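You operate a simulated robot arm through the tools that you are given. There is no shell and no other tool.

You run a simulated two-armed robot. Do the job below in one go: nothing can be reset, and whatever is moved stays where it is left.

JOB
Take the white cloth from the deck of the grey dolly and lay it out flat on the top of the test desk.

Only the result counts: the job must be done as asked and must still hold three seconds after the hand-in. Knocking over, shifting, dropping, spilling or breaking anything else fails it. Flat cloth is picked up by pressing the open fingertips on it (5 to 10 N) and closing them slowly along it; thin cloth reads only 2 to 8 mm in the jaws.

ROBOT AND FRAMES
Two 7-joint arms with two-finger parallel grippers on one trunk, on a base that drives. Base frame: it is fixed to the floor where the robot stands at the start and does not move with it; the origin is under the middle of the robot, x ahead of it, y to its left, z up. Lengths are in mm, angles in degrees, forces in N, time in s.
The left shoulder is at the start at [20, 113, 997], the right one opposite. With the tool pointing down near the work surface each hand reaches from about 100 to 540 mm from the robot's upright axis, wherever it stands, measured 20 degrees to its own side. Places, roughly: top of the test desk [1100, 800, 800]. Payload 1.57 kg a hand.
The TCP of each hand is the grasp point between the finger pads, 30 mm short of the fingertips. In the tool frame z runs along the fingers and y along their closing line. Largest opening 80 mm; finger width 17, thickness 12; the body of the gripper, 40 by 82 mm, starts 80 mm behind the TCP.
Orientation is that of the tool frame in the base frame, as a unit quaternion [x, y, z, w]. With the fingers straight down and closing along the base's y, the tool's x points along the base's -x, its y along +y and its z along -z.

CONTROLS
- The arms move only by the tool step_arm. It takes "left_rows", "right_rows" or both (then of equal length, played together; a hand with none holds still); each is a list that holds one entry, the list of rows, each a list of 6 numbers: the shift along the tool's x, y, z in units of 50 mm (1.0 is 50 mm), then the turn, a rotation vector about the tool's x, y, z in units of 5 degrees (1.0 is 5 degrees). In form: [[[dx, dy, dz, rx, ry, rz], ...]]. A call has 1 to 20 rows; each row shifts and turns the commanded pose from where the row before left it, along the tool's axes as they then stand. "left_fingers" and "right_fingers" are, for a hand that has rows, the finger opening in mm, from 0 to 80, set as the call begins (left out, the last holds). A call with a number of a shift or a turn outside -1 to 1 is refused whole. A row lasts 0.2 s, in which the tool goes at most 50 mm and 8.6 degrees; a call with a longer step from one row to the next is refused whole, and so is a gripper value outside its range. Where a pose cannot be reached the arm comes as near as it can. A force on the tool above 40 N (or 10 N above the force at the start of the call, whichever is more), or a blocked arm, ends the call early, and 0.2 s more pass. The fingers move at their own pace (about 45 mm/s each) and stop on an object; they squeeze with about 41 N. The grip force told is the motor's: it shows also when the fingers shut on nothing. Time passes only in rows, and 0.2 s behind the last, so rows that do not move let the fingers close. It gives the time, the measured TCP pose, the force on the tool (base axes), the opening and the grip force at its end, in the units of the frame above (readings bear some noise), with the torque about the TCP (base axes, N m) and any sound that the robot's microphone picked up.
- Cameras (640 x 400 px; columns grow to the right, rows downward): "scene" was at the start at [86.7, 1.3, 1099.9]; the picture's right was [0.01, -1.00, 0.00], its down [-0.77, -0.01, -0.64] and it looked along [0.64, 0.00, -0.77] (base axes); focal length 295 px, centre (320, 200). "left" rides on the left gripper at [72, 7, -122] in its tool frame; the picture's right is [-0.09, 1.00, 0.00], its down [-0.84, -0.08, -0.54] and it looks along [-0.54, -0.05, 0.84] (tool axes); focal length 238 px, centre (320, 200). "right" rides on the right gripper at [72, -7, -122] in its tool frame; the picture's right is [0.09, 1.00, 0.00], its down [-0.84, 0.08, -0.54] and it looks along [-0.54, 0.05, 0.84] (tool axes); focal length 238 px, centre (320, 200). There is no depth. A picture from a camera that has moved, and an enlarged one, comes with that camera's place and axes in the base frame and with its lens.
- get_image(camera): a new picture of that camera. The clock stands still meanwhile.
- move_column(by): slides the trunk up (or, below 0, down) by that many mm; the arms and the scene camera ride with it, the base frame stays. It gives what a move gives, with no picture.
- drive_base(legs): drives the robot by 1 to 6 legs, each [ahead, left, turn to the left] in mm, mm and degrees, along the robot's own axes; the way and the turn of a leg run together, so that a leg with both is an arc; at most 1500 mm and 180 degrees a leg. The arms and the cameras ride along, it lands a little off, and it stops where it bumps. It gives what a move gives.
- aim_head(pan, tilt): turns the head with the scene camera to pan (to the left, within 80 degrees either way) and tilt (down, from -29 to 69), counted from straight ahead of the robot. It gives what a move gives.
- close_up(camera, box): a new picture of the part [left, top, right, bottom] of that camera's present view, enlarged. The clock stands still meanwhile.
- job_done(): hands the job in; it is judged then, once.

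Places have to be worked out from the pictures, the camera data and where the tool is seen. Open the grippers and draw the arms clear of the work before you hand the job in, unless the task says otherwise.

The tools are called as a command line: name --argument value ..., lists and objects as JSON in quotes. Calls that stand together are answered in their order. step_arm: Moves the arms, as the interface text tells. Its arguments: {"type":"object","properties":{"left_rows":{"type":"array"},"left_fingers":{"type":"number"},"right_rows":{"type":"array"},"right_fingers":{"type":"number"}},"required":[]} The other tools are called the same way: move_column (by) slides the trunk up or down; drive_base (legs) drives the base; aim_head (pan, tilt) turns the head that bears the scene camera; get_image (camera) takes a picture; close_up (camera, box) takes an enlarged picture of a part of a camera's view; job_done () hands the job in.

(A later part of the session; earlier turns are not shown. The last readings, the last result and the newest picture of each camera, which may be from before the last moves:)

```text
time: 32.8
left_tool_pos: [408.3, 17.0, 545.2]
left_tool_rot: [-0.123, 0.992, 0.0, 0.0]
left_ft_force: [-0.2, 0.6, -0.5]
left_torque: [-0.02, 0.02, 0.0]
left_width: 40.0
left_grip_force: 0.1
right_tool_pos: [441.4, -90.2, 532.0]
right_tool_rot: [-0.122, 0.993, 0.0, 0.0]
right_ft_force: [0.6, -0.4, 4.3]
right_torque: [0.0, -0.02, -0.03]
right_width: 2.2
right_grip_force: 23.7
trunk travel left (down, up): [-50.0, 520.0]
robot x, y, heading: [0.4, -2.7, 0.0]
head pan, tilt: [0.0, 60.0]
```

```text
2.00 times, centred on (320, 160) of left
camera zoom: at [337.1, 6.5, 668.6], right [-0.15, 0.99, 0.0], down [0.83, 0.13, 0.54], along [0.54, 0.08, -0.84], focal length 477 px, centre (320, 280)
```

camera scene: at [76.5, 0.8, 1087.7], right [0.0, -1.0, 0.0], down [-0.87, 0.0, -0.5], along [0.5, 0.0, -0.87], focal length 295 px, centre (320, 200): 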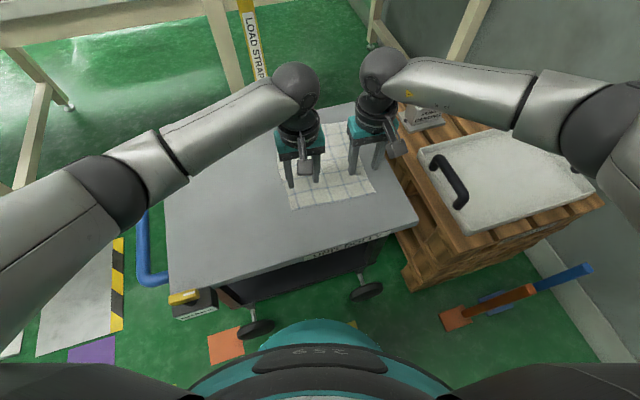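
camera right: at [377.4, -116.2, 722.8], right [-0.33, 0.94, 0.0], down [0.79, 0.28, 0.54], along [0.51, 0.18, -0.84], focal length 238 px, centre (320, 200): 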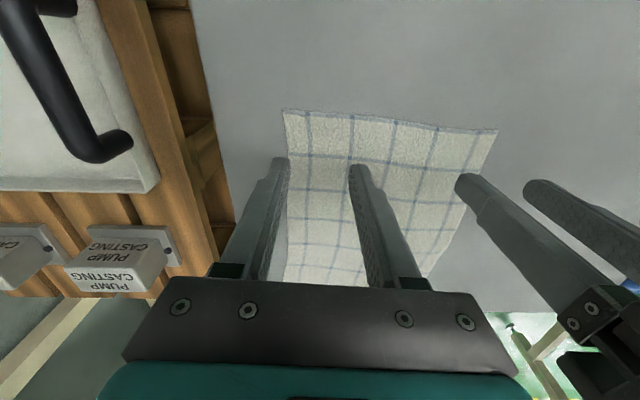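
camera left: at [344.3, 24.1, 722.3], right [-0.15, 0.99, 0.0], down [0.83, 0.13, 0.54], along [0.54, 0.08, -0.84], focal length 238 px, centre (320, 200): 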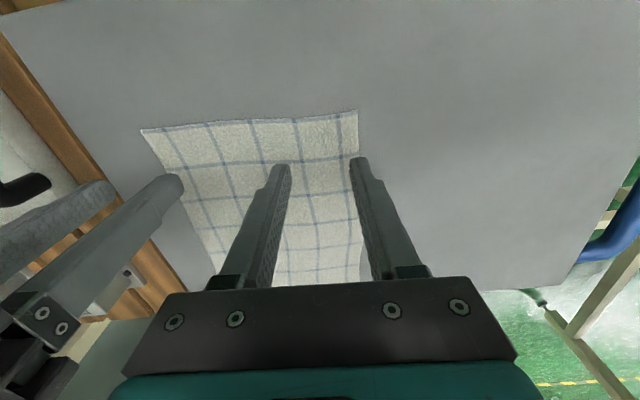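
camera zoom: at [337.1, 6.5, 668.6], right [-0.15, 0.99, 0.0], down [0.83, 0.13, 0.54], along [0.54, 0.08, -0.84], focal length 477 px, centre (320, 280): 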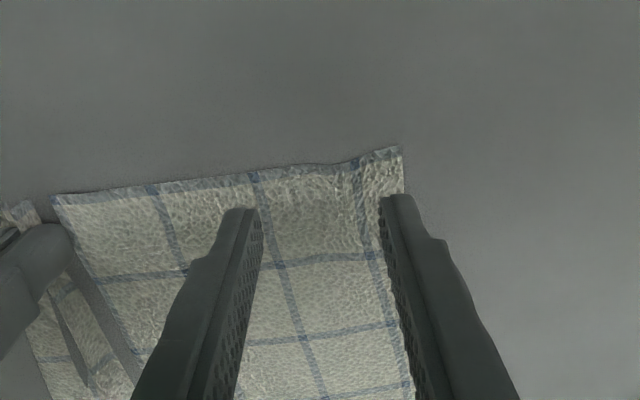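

The outer finger sits right at the cloth's side edge, so I narrow to 32 mm, shift 3 mm more inward, and descend to contact.

step_arm --left_rows '[[[0, -0.06, 0.1, 0, 0, 0], [0, 0, 0.1, 0, 0, 0], [0, 0, 0.08, 0, 0, 0], [0, 0, 0.04, 0, 0, 0], [0, 0, 0, 0, 0, 0]]]' --left_fingers 32

```text
time: 34.0
left_tool_pos: [409.8, 12.9, 531.4]
left_tool_rot: [-0.122, 0.993, 0.0, 0.002]
left_ft_force: [-2.1, 1.8, 15.4]
left_torque: [0.2, 0.12, -0.01]
left_width: 32.4
left_grip_force: 0.2
right_tool_pos: [440.0, -90.5, 531.0]
right_tool_rot: [-0.122, 0.993, 0.001, 0.0]
right_ft_force: [0.8, -0.2, 1.1]
right_torque: [0.02, 0.02, -0.01]
right_width: 2.1
right_grip_force: 23.7
trunk travel left (down, up): [-50.0, 520.0]
robot x, y, heading: [3.3, 0.6, 0.1]
head pan, tilt: [0.0, 60.0]
```

Contact at 15 N, with the torque showing the outer finger carries most of it. I level the tool slightly by 0.4° and begin closing.

step_arm --left_rows '[[[0, 0, 0, -0.08, 0, 0], [0, 0, 0, 0, 0, 0]]]'

step_arm --left_rows '[[[0, 0, 0, 0, 0, 0], [0, 0, 0, 0, 0, 0]]]' --left_fingers 27

close_up --camera "left" --box '[160, 60, 480, 260]'

```text
time: 34.6
left_tool_pos: [408.9, 11.5, 530.4]
left_tool_rot: [-0.121, 0.993, 0.002, 0.001]
left_ft_force: [0.3, 0.2, 20.6]
left_torque: [-0.29, -0.04, 0.03]
left_width: 31.5
left_grip_force: 0.0
right_tool_pos: [441.3, -89.8, 531.5]
right_tool_rot: [-0.121, 0.993, 0.0, 0.0]
right_ft_force: [-0.4, -0.4, 0.8]
right_torque: [0.0, -0.01, 0.0]
right_width: 2.2
right_grip_force: 23.3
trunk travel left (down, up): [-50.0, 520.0]
robot x, y, heading: [1.8, -1.6, 0.1]
head pan, tilt: [0.0, 60.0]
```

```text
time: 35.2
left_tool_pos: [409.3, 12.0, 532.0]
left_tool_rot: [-0.122, 0.992, 0.002, 0.002]
left_ft_force: [1.9, -1.3, 22.8]
left_torque: [-0.37, -0.09, 0.02]
left_width: 27.5
left_grip_force: 0.1
right_tool_pos: [440.7, -88.5, 531.4]
right_tool_rot: [-0.121, 0.993, 0.0, 0.0]
right_ft_force: [-0.1, 0.0, -0.2]
right_torque: [0.08, 0.0, 0.02]
right_width: 2.1
right_grip_force: 23.7
trunk travel left (down, up): [-50.0, 520.0]
robot x, y, heading: [2.1, 1.4, -0.0]
head pan, tilt: [0.0, 60.0]
```

```text
2.00 times, centred on (320, 160) of left
camera zoom: at [338.0, 1.3, 653.5], right [-0.15, 0.99, 0.0], down [0.83, 0.12, 0.54], along [0.54, 0.09, -0.84], focal length 477 px, centre (320, 280)
```

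zoom: 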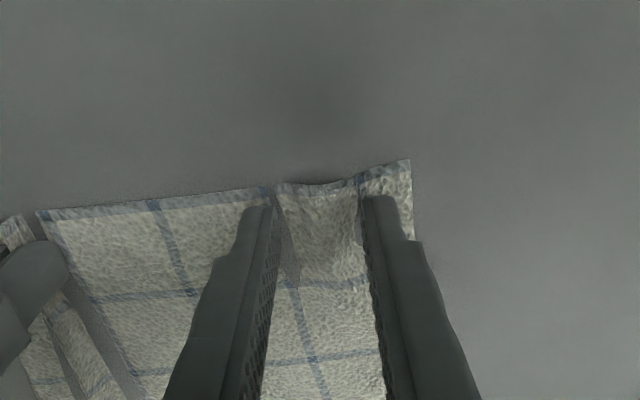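

Overcorrected: the inner finger now bears 23 N. I undo just over half of the tilt, raise about 0.6 mm and continue closing.

step_arm --left_rows '[[[0, 0, -0.012, 0.045, 0, 0], [0, 0, 0, 0, 0, 0]]]' --left_fingers 23

close_up --camera "left" --box '[160, 60, 480, 260]'

```text
time: 35.8
left_tool_pos: [409.8, 12.5, 531.5]
left_tool_rot: [-0.121, 0.993, 0.001, 0.002]
left_ft_force: [-1.1, -2.0, 23.9]
left_torque: [-0.2, 0.04, 0.0]
left_width: 24.1
left_grip_force: 0.5
right_tool_pos: [439.6, -88.3, 531.6]
right_tool_rot: [-0.122, 0.993, 0.001, 0.001]
right_ft_force: [0.2, 1.3, 0.3]
right_torque: [0.01, 0.03, 0.01]
right_width: 2.0
right_grip_force: 23.3
trunk travel left (down, up): [-50.0, 520.0]
robot x, y, heading: [0.9, -1.8, 0.1]
head pan, tilt: [0.0, 60.0]
```

```text
2.00 times, centred on (320, 160) of left
camera zoom: at [337.9, 1.8, 653.5], right [-0.15, 0.99, 0.0], down [0.83, 0.13, 0.54], along [0.54, 0.08, -0.84], focal length 477 px, centre (320, 280)
```

zoom: 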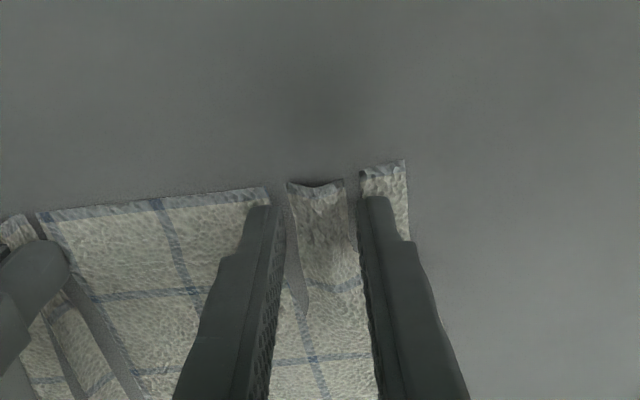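

The ridge is now well formed as it was on the right. I ease the force slightly and keep closing in steps.

step_arm --left_rows '[[[0, 0, -0.01, 0, 0, 0], [0, 0, 0, 0, 0, 0]]]' --left_fingers 18

step_arm --left_rows '[[[0, 0, -0.006, 0, 0, 0], [0, 0, 0, 0, 0, 0]]]' --left_fingers 13

close_up --camera "left" --box '[160, 60, 480, 260]'

step_arm --left_rows '[[[0, 0, 0, 0, 0, 0], [0, 0, 0, 0, 0, 0]]]' --left_fingers 8

step_arm --left_rows '[[[0, 0, 0, 0, 0, 0], [0, 0, 0, 0, 0, 0]]]' --left_fingers 4

step_arm --left_rows '[[[0, 0, 0, 0, 0, 0], [0, 0, 0, 0, 0, 0], [0, 0, 0, 0, 0, 0]]]' --left_fingers 0

close_up --camera "left" --box '[160, 60, 480, 260]'

```text
time: 36.4
left_tool_pos: [410.4, 12.7, 531.1]
left_tool_rot: [-0.123, 0.992, 0.0, 0.002]
left_ft_force: [1.1, -2.4, 20.5]
left_torque: [-0.21, 0.01, 0.0]
left_width: 18.6
left_grip_force: 0.5
right_tool_pos: [440.0, -88.2, 531.0]
right_tool_rot: [-0.122, 0.993, 0.0, 0.001]
right_ft_force: [-1.6, 2.9, 1.0]
right_torque: [0.1, 0.06, 0.02]
right_width: 2.0
right_grip_force: 23.5
trunk travel left (down, up): [-50.0, 520.0]
robot x, y, heading: [0.8, 0.7, -0.2]
head pan, tilt: [0.0, 60.0]
```

```text
time: 37.0
left_tool_pos: [408.7, 12.9, 532.2]
left_tool_rot: [-0.122, 0.993, 0.001, 0.001]
left_ft_force: [1.8, -3.3, 19.4]
left_torque: [-0.19, -0.09, 0.0]
left_width: 14.3
left_grip_force: 0.6
right_tool_pos: [440.9, -89.3, 530.2]
right_tool_rot: [-0.122, 0.993, 0.0, 0.001]
right_ft_force: [-1.0, 4.1, 0.0]
right_torque: [0.15, 0.05, 0.02]
right_width: 2.0
right_grip_force: 23.2
trunk travel left (down, up): [-50.0, 520.0]
robot x, y, heading: [-2.1, -5.2, -0.1]
head pan, tilt: [0.0, 60.0]
```

```text
2.00 times, centred on (320, 160) of left
camera zoom: at [337.9, 2.0, 653.6], right [-0.15, 0.99, 0.0], down [0.83, 0.13, 0.54], along [0.54, 0.08, -0.84], focal length 477 px, centre (320, 280)
```

zoom: 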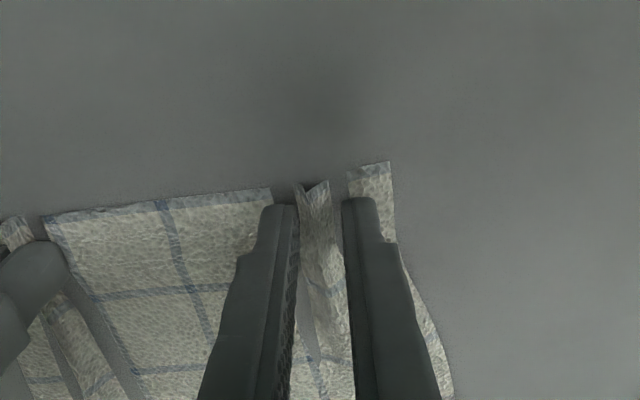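

```text
time: 37.6
left_tool_pos: [408.9, 12.2, 531.1]
left_tool_rot: [-0.122, 0.993, 0.0, 0.0]
left_ft_force: [2.3, -5.6, 16.0]
left_torque: [-0.22, -0.07, 0.0]
left_width: 10.2
left_grip_force: 3.0
right_tool_pos: [440.8, -88.8, 531.7]
right_tool_rot: [-0.122, 0.993, 0.0, 0.0]
right_ft_force: [-1.9, 6.1, 0.6]
right_torque: [0.19, 0.09, 0.05]
right_width: 1.9
right_grip_force: 23.4
trunk travel left (down, up): [-50.0, 520.0]
robot x, y, heading: [2.4, -2.2, 0.1]
head pan, tilt: [0.0, 60.0]
```

```text
time: 38.2
left_tool_pos: [409.6, 11.4, 531.1]
left_tool_rot: [-0.122, 0.993, 0.0, 0.001]
left_ft_force: [3.4, -9.4, 12.8]
left_torque: [-0.31, -0.14, 0.0]
left_width: 5.7
left_grip_force: 7.5
right_tool_pos: [440.5, -88.7, 531.8]
right_tool_rot: [-0.123, 0.992, 0.0, 0.0]
right_ft_force: [-4.2, 10.5, 0.2]
right_torque: [0.35, 0.11, 0.01]
right_width: 2.1
right_grip_force: 23.9
trunk travel left (down, up): [-50.0, 520.0]
robot x, y, heading: [-4.6, 0.4, 0.1]
head pan, tilt: [0.0, 60.0]
```

```text
time: 39.0
left_tool_pos: [409.9, 10.5, 531.3]
left_tool_rot: [-0.121, 0.993, -0.001, 0.0]
left_ft_force: [4.6, -13.8, 9.6]
left_torque: [-0.38, -0.12, 0.01]
left_width: 2.1
left_grip_force: 23.1
right_tool_pos: [439.7, -87.5, 530.5]
right_tool_rot: [-0.122, 0.993, 0.002, 0.0]
right_ft_force: [-4.9, 14.2, 0.7]
right_torque: [0.43, 0.13, 0.07]
right_width: 2.0
right_grip_force: 23.5
trunk travel left (down, up): [-50.0, 520.0]
robot x, y, heading: [0.7, 4.0, 0.0]
head pan, tilt: [0.0, 60.0]
```

```text
2.00 times, centred on (320, 160) of left
camera zoom: at [338.0, 1.3, 653.6], right [-0.15, 0.99, 0.0], down [0.83, 0.13, 0.54], along [0.54, 0.08, -0.84], focal length 477 px, centre (320, 280)
```

zoom: 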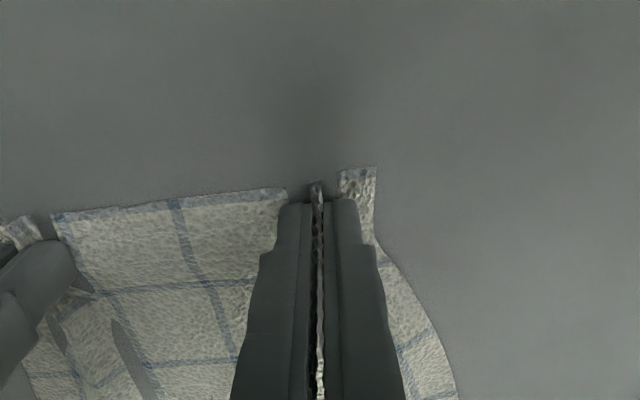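

Both hands now hold cloth (2.1 and 2.0 mm), with 14 N tension between them. I bring them 4 mm closer to relax it, then lift slowly together.

step_arm --left_rows '[[[0, -0.04, -0.02, 0, 0, 0], [0, 0, -0.1, 0, 0, 0], [0, 0, -0.2, 0, 0, 0], [0, 0, -0.2, 0, 0, 0], [0, 0, -0.2, 0, 0, 0], [0, 0, -0.2, 0, 0, 0], [0, 0, 0, 0, 0, 0]]]' --right_rows '[[[0, 0.04, -0.02, 0, 0, 0], [0, 0, -0.1, 0, 0, 0], [0, 0, -0.2, 0, 0, 0], [0, 0, -0.2, 0, 0, 0], [0, 0, -0.2, 0, 0, 0], [0, 0, -0.2, 0, 0, 0], [0, 0, 0, 0, 0, 0]]]'

get_image --camera "scene"

get_image --camera "left"

get_image --camera "right"

```text
time: 40.6
left_tool_pos: [409.9, 10.1, 578.1]
left_tool_rot: [-0.123, 0.992, 0.002, 0.0]
left_ft_force: [3.5, -8.5, -0.4]
left_torque: [-0.22, -0.08, 0.03]
left_width: 2.1
left_grip_force: 23.5
right_tool_pos: [440.3, -87.1, 577.5]
right_tool_rot: [-0.122, 0.993, 0.0, -0.001]
right_ft_force: [-2.8, 8.6, 0.4]
right_torque: [0.3, 0.07, 0.03]
right_width: 2.0
right_grip_force: 23.4
trunk travel left (down, up): [-50.0, 520.0]
robot x, y, heading: [3.4, 1.3, -0.1]
head pan, tilt: [0.0, 60.0]
```

```text
taken
camera scene: at [76.5, 0.8, 1087.7], right [0.0, -1.0, 0.0], down [-0.87, 0.0, -0.5], along [0.5, 0.0, -0.87], focal length 295 px, centre (320, 200)
```

scene: 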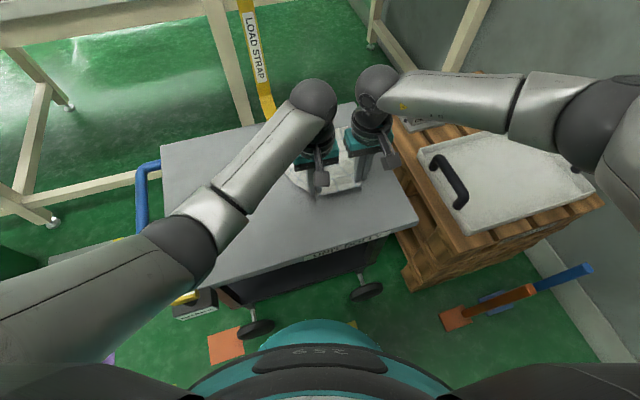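

```text
taken
camera left: at [338.6, -0.4, 699.8], right [-0.15, 0.99, 0.0], down [0.83, 0.13, 0.54], along [0.54, 0.08, -0.84], focal length 238 px, centre (320, 200)
```

left: 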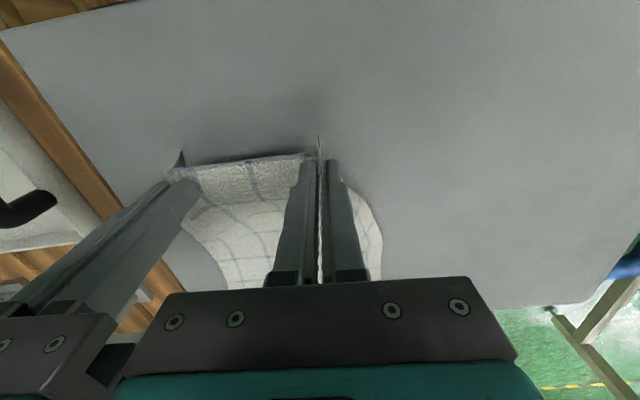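

```text
taken
camera right: at [370.5, -111.5, 699.9], right [-0.33, 0.94, 0.0], down [0.79, 0.28, 0.54], along [0.51, 0.18, -0.84], focal length 238 px, centre (320, 200)
```

right: 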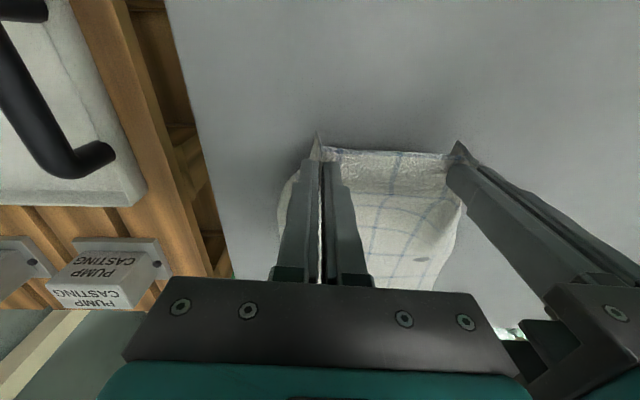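

The cloth is lifted by both hands at its near edge. I raise the trunk 400 mm so it hangs free.

move_column --by 400

get_image --camera "scene"

get_image --camera "left"

get_image --camera "right"

```text
time: 44.5
left_tool_pos: [409.1, 10.1, 976.3]
left_tool_rot: [-0.122, 0.992, 0.002, 0.0]
left_ft_force: [1.8, -5.9, -0.5]
left_torque: [-0.2, -0.06, -0.04]
left_width: 1.8
left_grip_force: 23.9
right_tool_pos: [439.8, -88.1, 978.2]
right_tool_rot: [-0.122, 0.993, 0.0, 0.0]
right_ft_force: [-1.9, 5.7, 0.5]
right_torque: [0.2, 0.05, 0.06]
right_width: 2.0
right_grip_force: 23.4
trunk travel left (down, up): [-450.0, 120.0]
robot x, y, heading: [3.8, -1.3, -0.1]
head pan, tilt: [0.0, 60.0]
```

```text
taken
camera scene: at [76.6, 0.8, 1487.6], right [0.0, -1.0, 0.0], down [-0.87, 0.0, -0.5], along [0.5, 0.0, -0.87], focal length 295 px, centre (320, 200)
```

scene: 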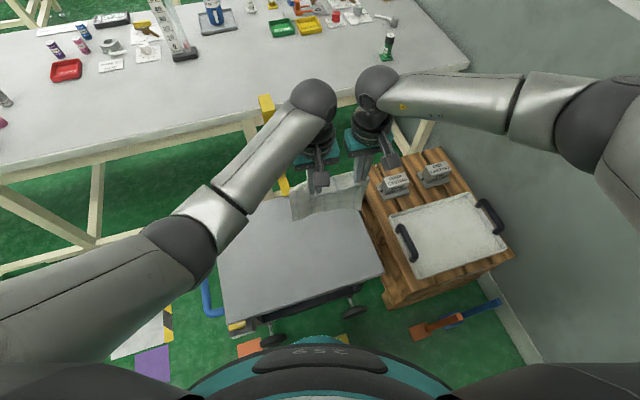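

```text
taken
camera left: at [338.6, -0.5, 1099.7], right [-0.15, 0.99, 0.0], down [0.83, 0.13, 0.54], along [0.54, 0.08, -0.84], focal length 238 px, centre (320, 200)
```

left: 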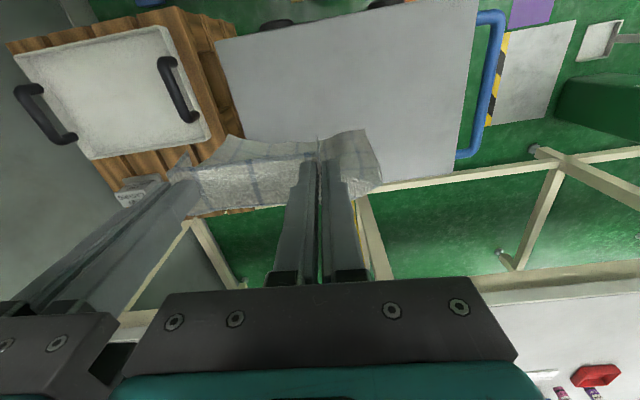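

```text
taken
camera right: at [370.5, -111.2, 1099.5], right [-0.33, 0.94, 0.0], down [0.79, 0.28, 0.54], along [0.51, 0.18, -0.84], focal length 238 px, centre (320, 200)
```

right: 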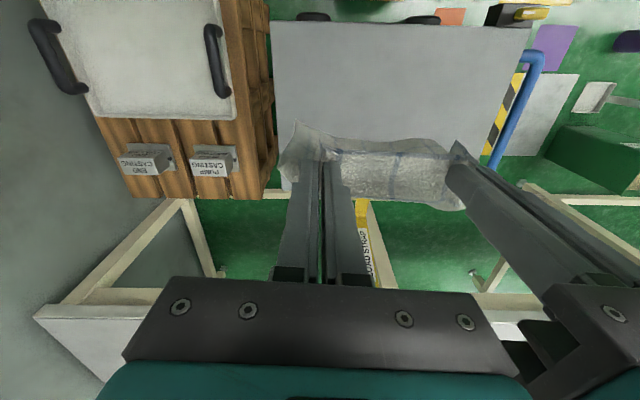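

The cloth hangs free from both hands. I raise the trunk further, then lift and square the hands ahead of the robot (x≈425, y±51, aligned with the robot axis).

move_column --by 115

step_arm --left_rows '[[[0, 0, -0.5, 0, 0, 0], [0, 0, -0.5, 0, 0, 0], [0, 0, -0.5, 0, 0, 0], [0, 0, -0.5, 0, 0, 0], [-0.094, 0.379, 0, 0, 0, 0], [-0.094, 0.379, 0, 0, 0, 0], [-0.104, -0.012, 0, 0, 0, 0.927], [-0.105, -0.004, 0, 0, 0, 0.927], [-0.105, 0.005, 0, 0, 0, 0.927], [0, 0, 0, 0, 0, 0]]]' --right_rows '[[[0, 0, -0.5, 0, 0, 0], [0, 0, -0.5, 0, 0, 0], [0, 0, -0.5, 0, 0, 0], [0, 0, -0.5, 0, 0, 0], [-0.094, 0.379, 0, 0, 0, 0], [-0.094, 0.379, 0, 0, 0, 0], [0.104, 0.012, 0, 0, 0, 0.927], [0.105, 0.004, 0, 0, 0, 0.927], [0.105, -0.005, 0, 0, 0, 0.927], [0, 0, 0, 0, 0, 0]]]'

get_image --camera "scene"

get_image --camera "left"

```text
time: 45.9
left_tool_pos: [410.6, 10.1, 1091.7]
left_tool_rot: [-0.122, 0.993, 0.002, -0.001]
left_ft_force: [1.3, -5.9, -0.1]
left_torque: [-0.16, -0.07, 0.03]
left_width: 1.8
left_grip_force: 23.6
right_tool_pos: [440.3, -85.7, 1092.0]
right_tool_rot: [-0.122, 0.993, 0.0, 0.0]
right_ft_force: [-2.8, 5.8, 0.2]
right_torque: [0.19, 0.05, 0.04]
right_width: 2.1
right_grip_force: 23.2
trunk travel left (down, up): [-565.0, 5.0]
robot x, y, heading: [-0.7, 2.9, -0.1]
head pan, tilt: [0.0, 60.0]
```

```text
time: 48.1
left_tool_pos: [425.1, 51.2, 1191.9]
left_tool_rot: [0.0, 1.0, 0.001, -0.001]
left_ft_force: [0.2, -5.7, 0.2]
left_torque: [-0.17, 0.0, -0.02]
left_width: 2.2
left_grip_force: 23.4
right_tool_pos: [424.8, -50.3, 1193.2]
right_tool_rot: [0.0, 1.0, 0.0, -0.001]
right_ft_force: [-0.2, 5.0, -0.4]
right_torque: [0.11, 0.0, 0.03]
right_width: 2.2
right_grip_force: 23.7
trunk travel left (down, up): [-565.0, 5.0]
robot x, y, heading: [2.1, -1.0, 0.1]
head pan, tilt: [0.0, 60.0]
```

```text
taken
camera scene: at [76.6, 1.0, 1602.7], right [0.0, -1.0, 0.0], down [-0.87, 0.0, -0.5], along [0.5, 0.0, -0.87], focal length 295 px, centre (320, 200)
```

scene: 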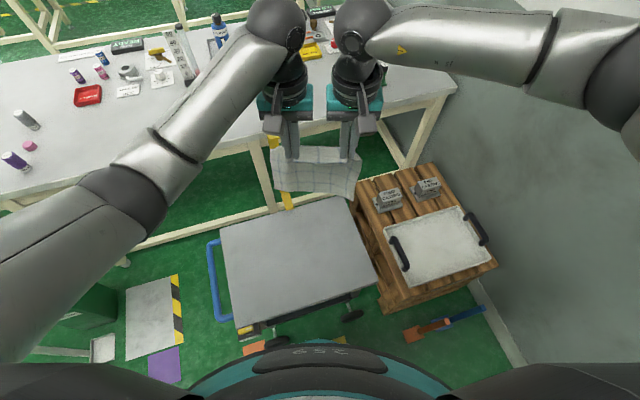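

```text
taken
camera left: at [353.9, 58.4, 1314.9], right [0.09, 1.0, 0.0], down [0.84, -0.08, 0.54], along [0.54, -0.05, -0.84], focal length 238 px, centre (320, 200)
```

left: 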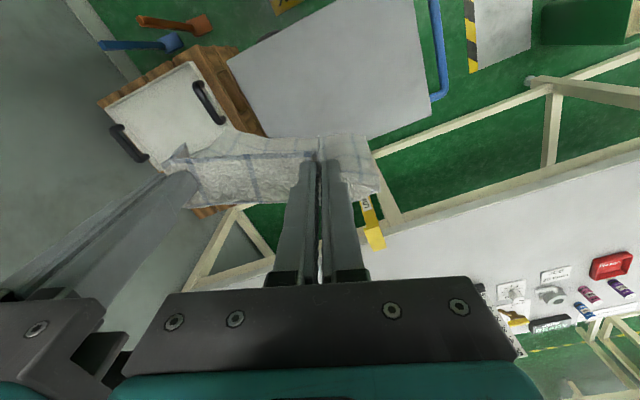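

Cloth is well above the desk height. I back the robot 250 mm away from the dolly before moving left.

drive_base --legs '[[-250, 0, 0]]'

aim_head --pan 50 --tilt 50

get_image --camera "scene"

aim_head --pan 80 --tilt 40

get_image --camera "scene"

```text
time: 50.0
left_tool_pos: [172.7, 50.7, 1193.2]
left_tool_rot: [-0.001, 1.0, 0.002, 0.0]
left_ft_force: [-0.5, -4.9, 0.1]
left_torque: [-0.18, -0.02, 0.03]
left_width: 2.1
left_grip_force: 24.1
right_tool_pos: [170.5, -50.4, 1192.4]
right_tool_rot: [-0.001, 1.0, 0.0, 0.001]
right_ft_force: [-0.2, 5.2, 0.4]
right_torque: [0.18, -0.02, 0.06]
right_width: 2.0
right_grip_force: 23.6
trunk travel left (down, up): [-565.0, 5.0]
robot x, y, heading: [-250.4, 0.6, 0.1]
head pan, tilt: [0.0, 60.0]
```

```text
time: 51.1
left_tool_pos: [174.0, 51.5, 1193.0]
left_tool_rot: [-0.001, 1.0, 0.0, 0.0]
left_ft_force: [0.1, -3.2, -0.6]
left_torque: [-0.15, -0.02, 0.02]
left_width: 1.9
left_grip_force: 24.1
right_tool_pos: [171.3, -50.2, 1193.6]
right_tool_rot: [-0.001, 1.0, 0.002, 0.0]
right_ft_force: [-0.5, 3.2, 0.4]
right_torque: [0.1, 0.03, 0.02]
right_width: 1.8
right_grip_force: 22.7
trunk travel left (down, up): [-565.0, 5.0]
robot x, y, heading: [-252.9, 1.1, -0.0]
head pan, tilt: [50.0, 50.0]
```

```text
taken
camera scene: at [-193.1, 59.7, 1615.2], right [0.77, -0.64, 0.0], down [-0.49, -0.59, -0.64], along [0.41, 0.49, -0.77], focal length 295 px, centre (320, 200)
```

scene: 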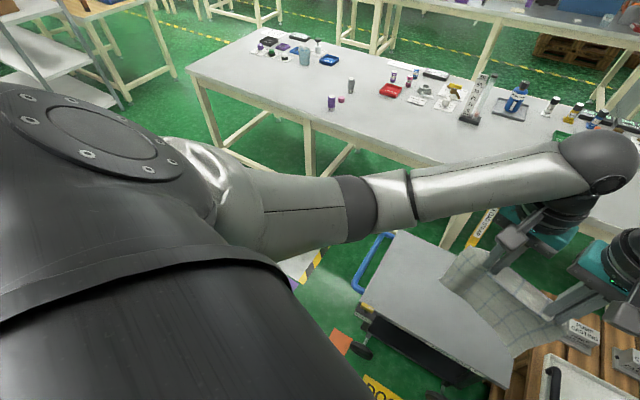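

```text
time: 52.1
left_tool_pos: [172.4, 51.8, 1193.4]
left_tool_rot: [-0.001, 1.0, 0.002, 0.0]
left_ft_force: [0.8, -4.9, 0.4]
left_torque: [-0.12, -0.03, -0.02]
left_width: 1.8
left_grip_force: 23.8
right_tool_pos: [172.6, -50.8, 1193.4]
right_tool_rot: [-0.001, 1.0, 0.001, 0.0]
right_ft_force: [-0.7, 4.1, -0.4]
right_torque: [0.16, 0.02, 0.06]
right_width: 2.2
right_grip_force: 23.2
trunk travel left (down, up): [-565.0, 5.0]
robot x, y, heading: [-249.9, 0.4, 0.3]
head pan, tilt: [80.0, 40.0]
```

```text
taken
camera scene: at [-227.9, 84.5, 1629.4], right [0.98, -0.17, 0.0], down [-0.11, -0.63, -0.77], along [0.13, 0.75, -0.64], focal length 295 px, centre (320, 200)
```

scene: 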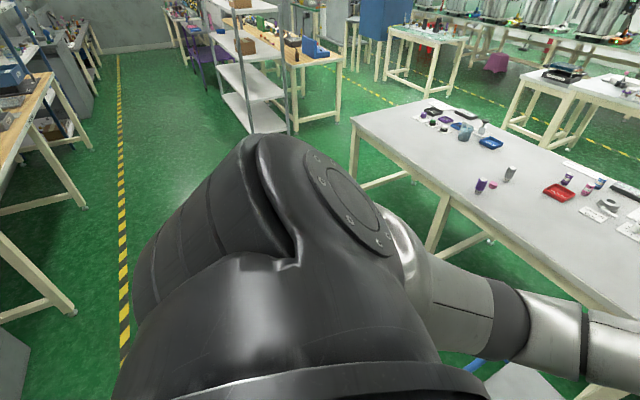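

The floor to the left is open. I drive 700 mm left and look ahead at the gap between dolly handle and bin.

drive_base --legs '[[0, 700, 0]]'

aim_head --pan 0 --tilt 55

get_image --camera "scene"

get_image --camera "right"

get_image --camera "left"

```text
time: 55.9
left_tool_pos: [180.8, 737.6, 1193.1]
left_tool_rot: [0.008, 1.0, 0.001, 0.001]
left_ft_force: [1.0, -4.6, -0.9]
left_torque: [-0.12, 0.0, 0.03]
left_width: 2.2
left_grip_force: 24.0
right_tool_pos: [178.1, 636.5, 1193.5]
right_tool_rot: [0.009, 1.0, 0.0, 0.0]
right_ft_force: [-0.3, 4.8, -0.8]
right_torque: [0.16, 0.0, 0.01]
right_width: 2.2
right_grip_force: 23.4
trunk travel left (down, up): [-565.0, 5.0]
robot x, y, heading: [-244.3, 693.6, -1.0]
head pan, tilt: [80.0, 40.0]
```

```text
time: 57.4
left_tool_pos: [179.7, 738.2, 1192.0]
left_tool_rot: [0.009, 1.0, 0.001, 0.0]
left_ft_force: [-0.1, -4.0, -0.1]
left_torque: [-0.12, 0.0, 0.05]
left_width: 1.8
left_grip_force: 24.0
right_tool_pos: [177.4, 636.3, 1193.2]
right_tool_rot: [0.008, 1.0, 0.001, 0.0]
right_ft_force: [-0.4, 3.3, -0.5]
right_torque: [0.09, 0.0, 0.04]
right_width: 2.1
right_grip_force: 23.1
trunk travel left (down, up): [-565.0, 5.0]
robot x, y, heading: [-247.6, 694.7, -1.0]
head pan, tilt: [0.0, 55.0]
```

```text
taken
camera scene: at [-164.5, 693.5, 1608.7], right [-0.02, -1.0, 0.0], down [-0.82, 0.01, -0.57], along [0.57, -0.01, -0.82], focal length 295 px, centre (320, 200)
```

scene: 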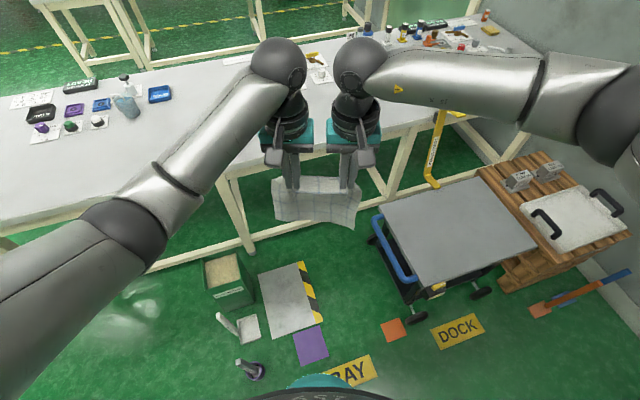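

```text
taken
camera right: at [103.8, 630.4, 1314.9], right [-0.08, 1.0, 0.0], down [0.84, 0.06, 0.54], along [0.54, 0.04, -0.84], focal length 238 px, centre (320, 200)
```

right: 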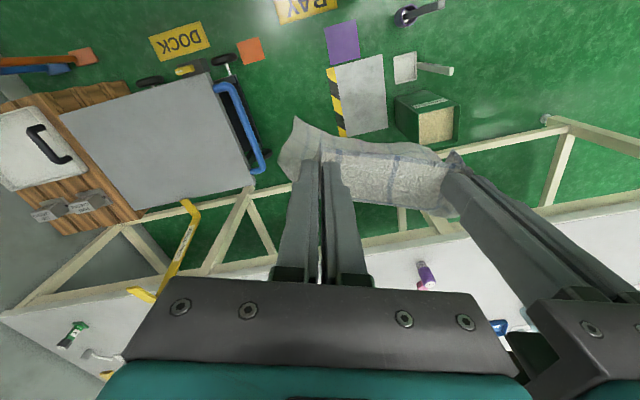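

```text
taken
camera left: at [108.3, 745.8, 1315.0], right [0.11, 0.99, 0.0], down [0.84, -0.09, 0.54], along [0.54, -0.06, -0.84], focal length 238 px, centre (320, 200)
```

left: 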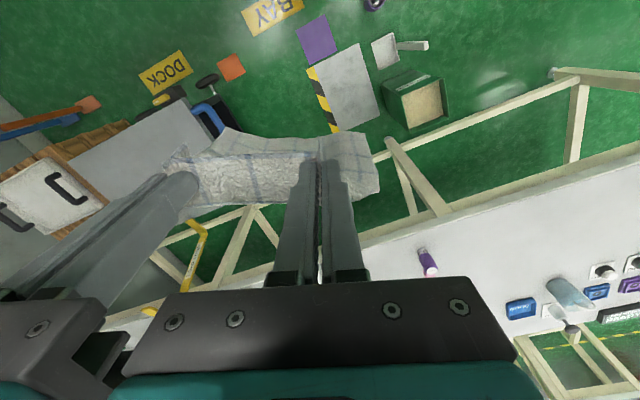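

I see a clear lane between the dolly handle (y≤430) and bin/dustpan (y≥1030). I zoom to measure the desk's front edge line.

close_up --camera "scene" --box '[0, 100, 240, 250]'

close_up --camera "scene" --box '[280, 50, 520, 200]'

close_up --camera "scene" --box '[180, 220, 420, 370]'

```text
2.67 times, centred on (120, 175) of scene
camera zoom: at [-164.5, 693.5, 1608.7], right [-0.02, -1.0, 0.0], down [-0.82, 0.01, -0.57], along [0.57, -0.01, -0.82], focal length 786 px, centre (853, 267)
```

zoom: 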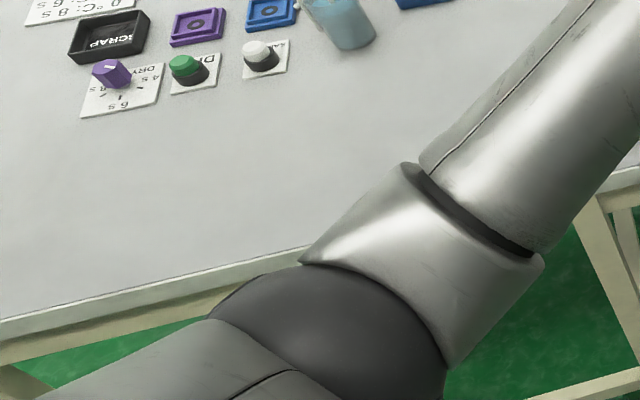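

```text
2.67 times, centred on (400, 125) of scene
camera zoom: at [-164.5, 693.5, 1608.7], right [-0.02, -1.0, 0.0], down [-0.82, 0.01, -0.57], along [0.57, -0.01, -0.82], focal length 786 px, centre (107, 400)
```

zoom: 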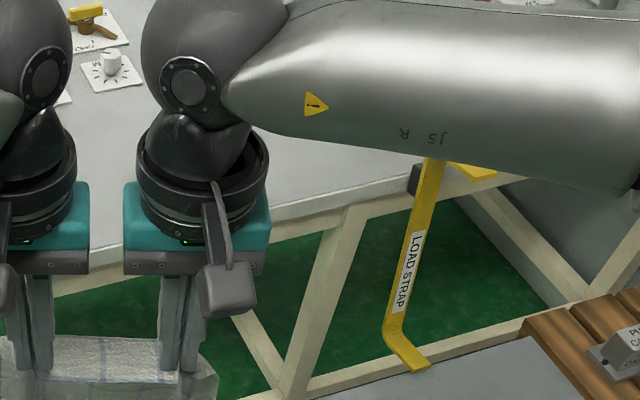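

```text
2.67 times, centred on (300, 295) of scene
camera zoom: at [-164.5, 693.5, 1608.7], right [-0.02, -1.0, 0.0], down [-0.82, 0.01, -0.57], along [0.57, -0.01, -0.82], focal length 786 px, centre (373, -53)
```

zoom: 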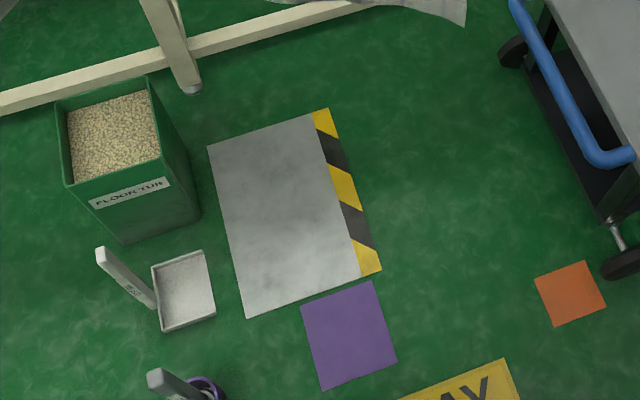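

The desk front edge runs from about [341,1707] to [810,220] (angle ≈17.5°), with the crossbar just inside it. I turn to face it and drive diagonally part of the way.

drive_base --legs '[[0, 0, 18.5], [450, -135, 0]]'

get_image --camera "scene"

get_image --camera "left"

get_image --camera "right"

```text
time: 61.3
left_tool_pos: [609.0, 880.0, 1192.5]
left_tool_rot: [-0.154, 0.988, 0.001, 0.0]
left_ft_force: [2.1, -3.9, 0.8]
left_torque: [-0.11, -0.02, -0.02]
left_width: 2.1
left_grip_force: 23.5
right_tool_pos: [638.0, 783.1, 1192.5]
right_tool_rot: [-0.154, 0.988, 0.001, -0.001]
right_ft_force: [-1.1, 3.8, -0.8]
right_torque: [0.1, 0.08, 0.0]
right_width: 2.1
right_grip_force: 23.6
trunk travel left (down, up): [-565.0, 5.0]
robot x, y, heading: [217.8, 706.4, 17.6]
head pan, tilt: [0.0, 55.0]
```

```text
taken
camera scene: at [297.3, 728.5, 1608.7], right [0.3, -0.95, 0.0], down [-0.78, -0.25, -0.57], along [0.55, 0.17, -0.82], focal length 295 px, centre (320, 200)
```

scene: 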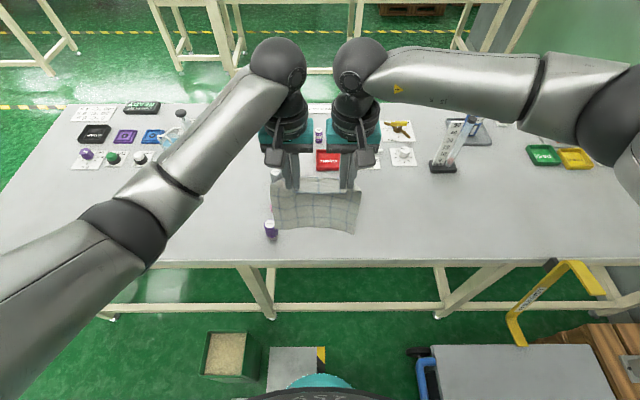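

```text
taken
camera left: at [538.9, 865.3, 1314.8], right [-0.21, 0.98, 0.0], down [0.82, 0.18, 0.54], along [0.53, 0.12, -0.84], focal length 238 px, centre (320, 200)
```

left: 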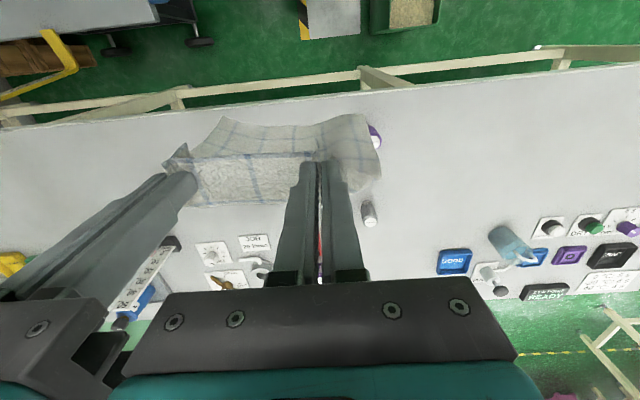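

```text
taken
camera right: at [571.0, 754.9, 1314.7], right [-0.39, 0.92, 0.0], down [0.77, 0.33, 0.54], along [0.5, 0.21, -0.84], focal length 238 px, centre (320, 200)
```

right: 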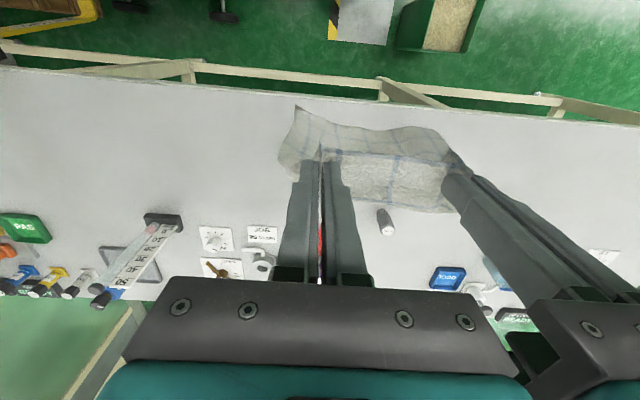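

The edge is about 425 mm ahead of the axis, and the purple bottle is ahead-left. I drive 170 mm ahead and 70 mm right to give the bottle clearance.

drive_base --legs '[[170, -70, 0]]'

get_image --camera "scene"

aim_head --pan 0 --tilt 69

get_image --camera "scene"

```text
time: 62.8
left_tool_pos: [789.3, 863.4, 1192.2]
left_tool_rot: [-0.153, 0.988, 0.0, -0.001]
left_ft_force: [0.9, -2.6, -0.6]
left_torque: [-0.09, -0.05, -0.01]
left_width: 2.1
left_grip_force: 23.6
right_tool_pos: [819.8, 766.2, 1191.3]
right_tool_rot: [-0.154, 0.988, 0.0, -0.001]
right_ft_force: [-0.3, 2.5, -0.3]
right_torque: [0.09, 0.02, 0.01]
right_width: 2.1
right_grip_force: 23.3
trunk travel left (down, up): [-565.0, 5.0]
robot x, y, heading: [396.0, 683.2, 17.4]
head pan, tilt: [0.0, 55.0]
```

```text
taken
camera scene: at [477.9, 711.9, 1608.7], right [0.3, -0.95, 0.0], down [-0.78, -0.25, -0.57], along [0.55, 0.17, -0.82], focal length 295 px, centre (320, 200)
```

scene: 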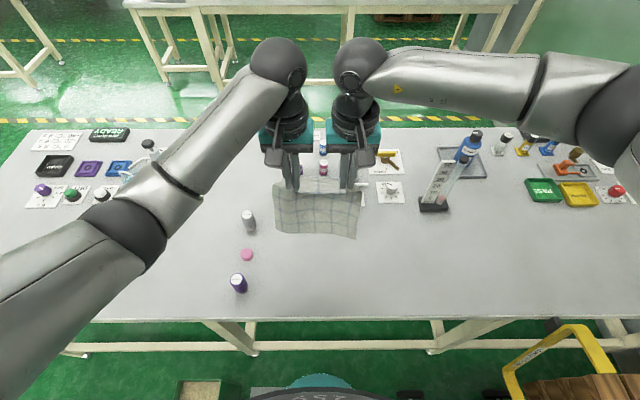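

```text
time: 63.5
left_tool_pos: [789.4, 863.3, 1192.6]
left_tool_rot: [-0.152, 0.988, 0.001, 0.0]
left_ft_force: [0.0, -1.4, -0.4]
left_torque: [-0.07, 0.0, -0.05]
left_width: 2.0
left_grip_force: 23.6
right_tool_pos: [818.4, 766.5, 1191.7]
right_tool_rot: [-0.153, 0.988, 0.001, 0.0]
right_ft_force: [-0.9, 2.1, -0.1]
right_torque: [0.07, -0.01, -0.03]
right_width: 2.0
right_grip_force: 23.4
trunk travel left (down, up): [-565.0, 5.0]
robot x, y, heading: [396.4, 686.0, 17.5]
head pan, tilt: [0.0, 68.8]
```

```text
taken
camera scene: at [461.3, 707.1, 1593.4], right [0.3, -0.95, 0.0], down [-0.89, -0.28, -0.36], along [0.35, 0.11, -0.93], focal length 295 px, centre (320, 200)
```

scene: 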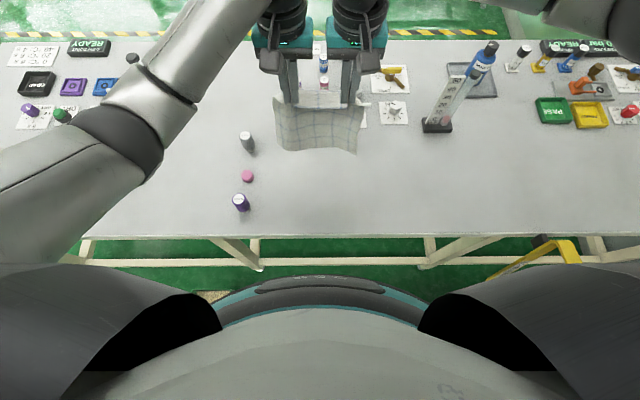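

The desk edge is 264 mm ahead and the clear area reaches to about 640 mm. I creep 30 mm further and check.

drive_base --legs '[[30, 0, 0]]'

get_image --camera "scene"

get_image --camera "left"

```text
time: 64.4
left_tool_pos: [820.0, 871.7, 1191.7]
left_tool_rot: [-0.153, 0.988, 0.001, -0.001]
left_ft_force: [1.4, -2.4, 0.6]
left_torque: [-0.04, -0.02, -0.02]
left_width: 2.1
left_grip_force: 23.6
right_tool_pos: [849.0, 775.8, 1193.3]
right_tool_rot: [-0.153, 0.988, 0.0, 0.0]
right_ft_force: [-0.2, 1.6, -0.7]
right_torque: [0.1, 0.07, 0.0]
right_width: 2.2
right_grip_force: 23.5
trunk travel left (down, up): [-565.0, 5.0]
robot x, y, heading: [431.2, 698.0, 17.5]
head pan, tilt: [0.0, 68.8]
```

```text
taken
camera scene: at [491.5, 716.6, 1593.3], right [0.3, -0.95, 0.0], down [-0.89, -0.28, -0.36], along [0.35, 0.11, -0.93], focal length 295 px, centre (320, 200)
```

scene: 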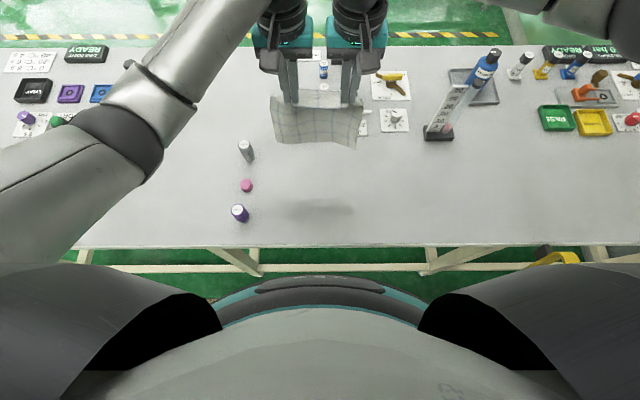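

```text
taken
camera left: at [748.7, 857.6, 1314.7], right [-0.21, 0.98, 0.0], down [0.82, 0.18, 0.54], along [0.53, 0.12, -0.84], focal length 238 px, centre (320, 200)
```

left: 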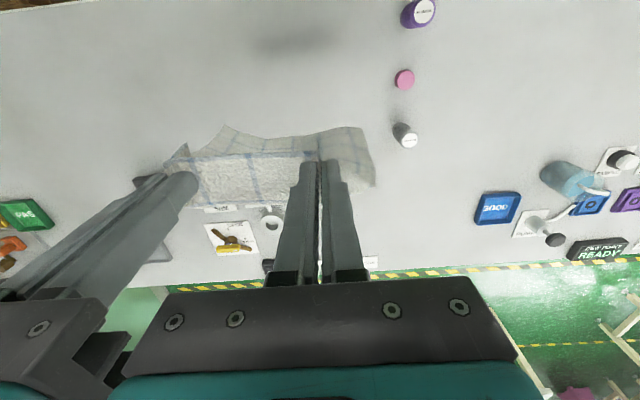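

The robot stands well at the desk with the edge about 234 mm ahead. I extend the hands 85 mm forward (to about 510 mm) and lower the trunk 100 mm, keeping the cloth just above the desk.

step_arm --left_rows '[[[-0.34, 0, 0, 0, 0, 0], [-0.34, 0, 0, 0, 0, 0], [-0.34, 0, 0, 0, 0, 0], [-0.34, 0, 0, 0, 0, 0], [-0.34, 0, 0, 0, 0, 0], [0, 0, 0, 0, 0, 0]]]' --right_rows '[[[-0.34, 0, 0, 0, 0, 0], [-0.34, 0, 0, 0, 0, 0], [-0.34, 0, 0, 0, 0, 0], [-0.34, 0, 0, 0, 0, 0], [-0.34, 0, 0, 0, 0, 0], [0, 0, 0, 0, 0, 0]]]'

move_column --by -100

get_image --camera "scene"

get_image --camera "left"

get_image --camera "right"

```text
time: 65.8
left_tool_pos: [899.7, 896.9, 1192.6]
left_tool_rot: [-0.152, 0.988, 0.001, -0.001]
left_ft_force: [-0.2, -1.6, 0.6]
left_torque: [-0.05, 0.0, -0.01]
left_width: 2.0
left_grip_force: 23.5
right_tool_pos: [928.8, 801.9, 1192.2]
right_tool_rot: [-0.153, 0.988, 0.0, -0.001]
right_ft_force: [-0.3, 0.3, -1.0]
right_torque: [0.06, -0.03, 0.01]
right_width: 2.0
right_grip_force: 23.5
trunk travel left (down, up): [-565.0, 5.0]
robot x, y, heading: [429.6, 694.2, 17.4]
head pan, tilt: [0.0, 68.8]
```

```text
time: 67.1
left_tool_pos: [900.5, 897.0, 1091.9]
left_tool_rot: [-0.153, 0.988, 0.0, 0.0]
left_ft_force: [-0.2, -1.1, -0.3]
left_torque: [-0.05, -0.02, -0.02]
left_width: 2.0
left_grip_force: 23.7
right_tool_pos: [928.8, 802.0, 1091.6]
right_tool_rot: [-0.153, 0.988, 0.002, 0.0]
right_ft_force: [-0.5, 0.8, 0.0]
right_torque: [0.01, 0.04, 0.03]
right_width: 2.1
right_grip_force: 24.1
trunk travel left (down, up): [-465.0, 105.0]
robot x, y, heading: [428.9, 694.3, 17.4]
head pan, tilt: [0.0, 68.8]
```

```text
taken
camera scene: at [490.5, 716.2, 1493.4], right [0.3, -0.95, 0.0], down [-0.89, -0.28, -0.36], along [0.35, 0.11, -0.93], focal length 295 px, centre (320, 200)
```

scene: 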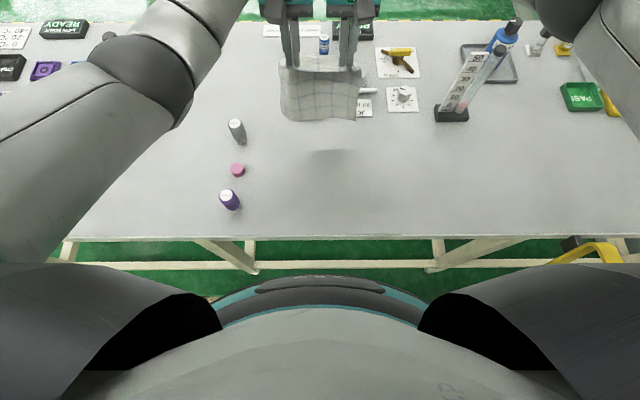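

```text
taken
camera left: at [829.1, 882.7, 1214.9], right [-0.21, 0.98, 0.0], down [0.82, 0.18, 0.54], along [0.53, 0.12, -0.84], focal length 238 px, centre (320, 200)
```

left: 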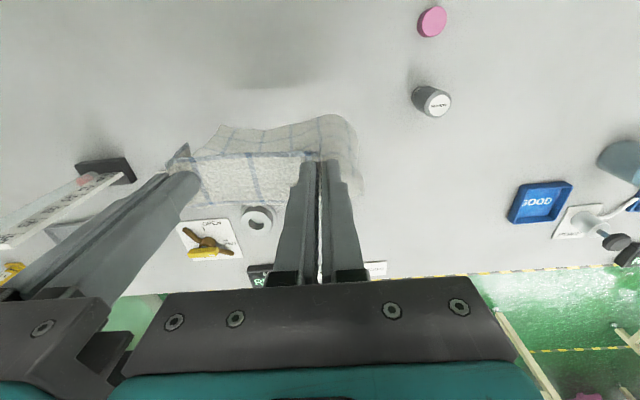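

```text
taken
camera right: at [860.8, 773.3, 1214.7], right [-0.39, 0.92, 0.0], down [0.77, 0.33, 0.54], along [0.5, 0.21, -0.84], focal length 238 px, centre (320, 200)
```

right: 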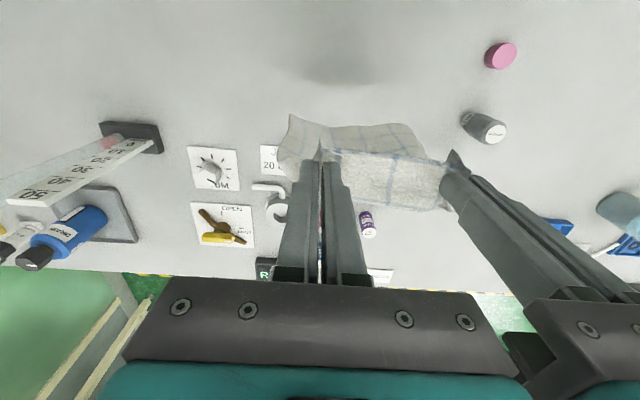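

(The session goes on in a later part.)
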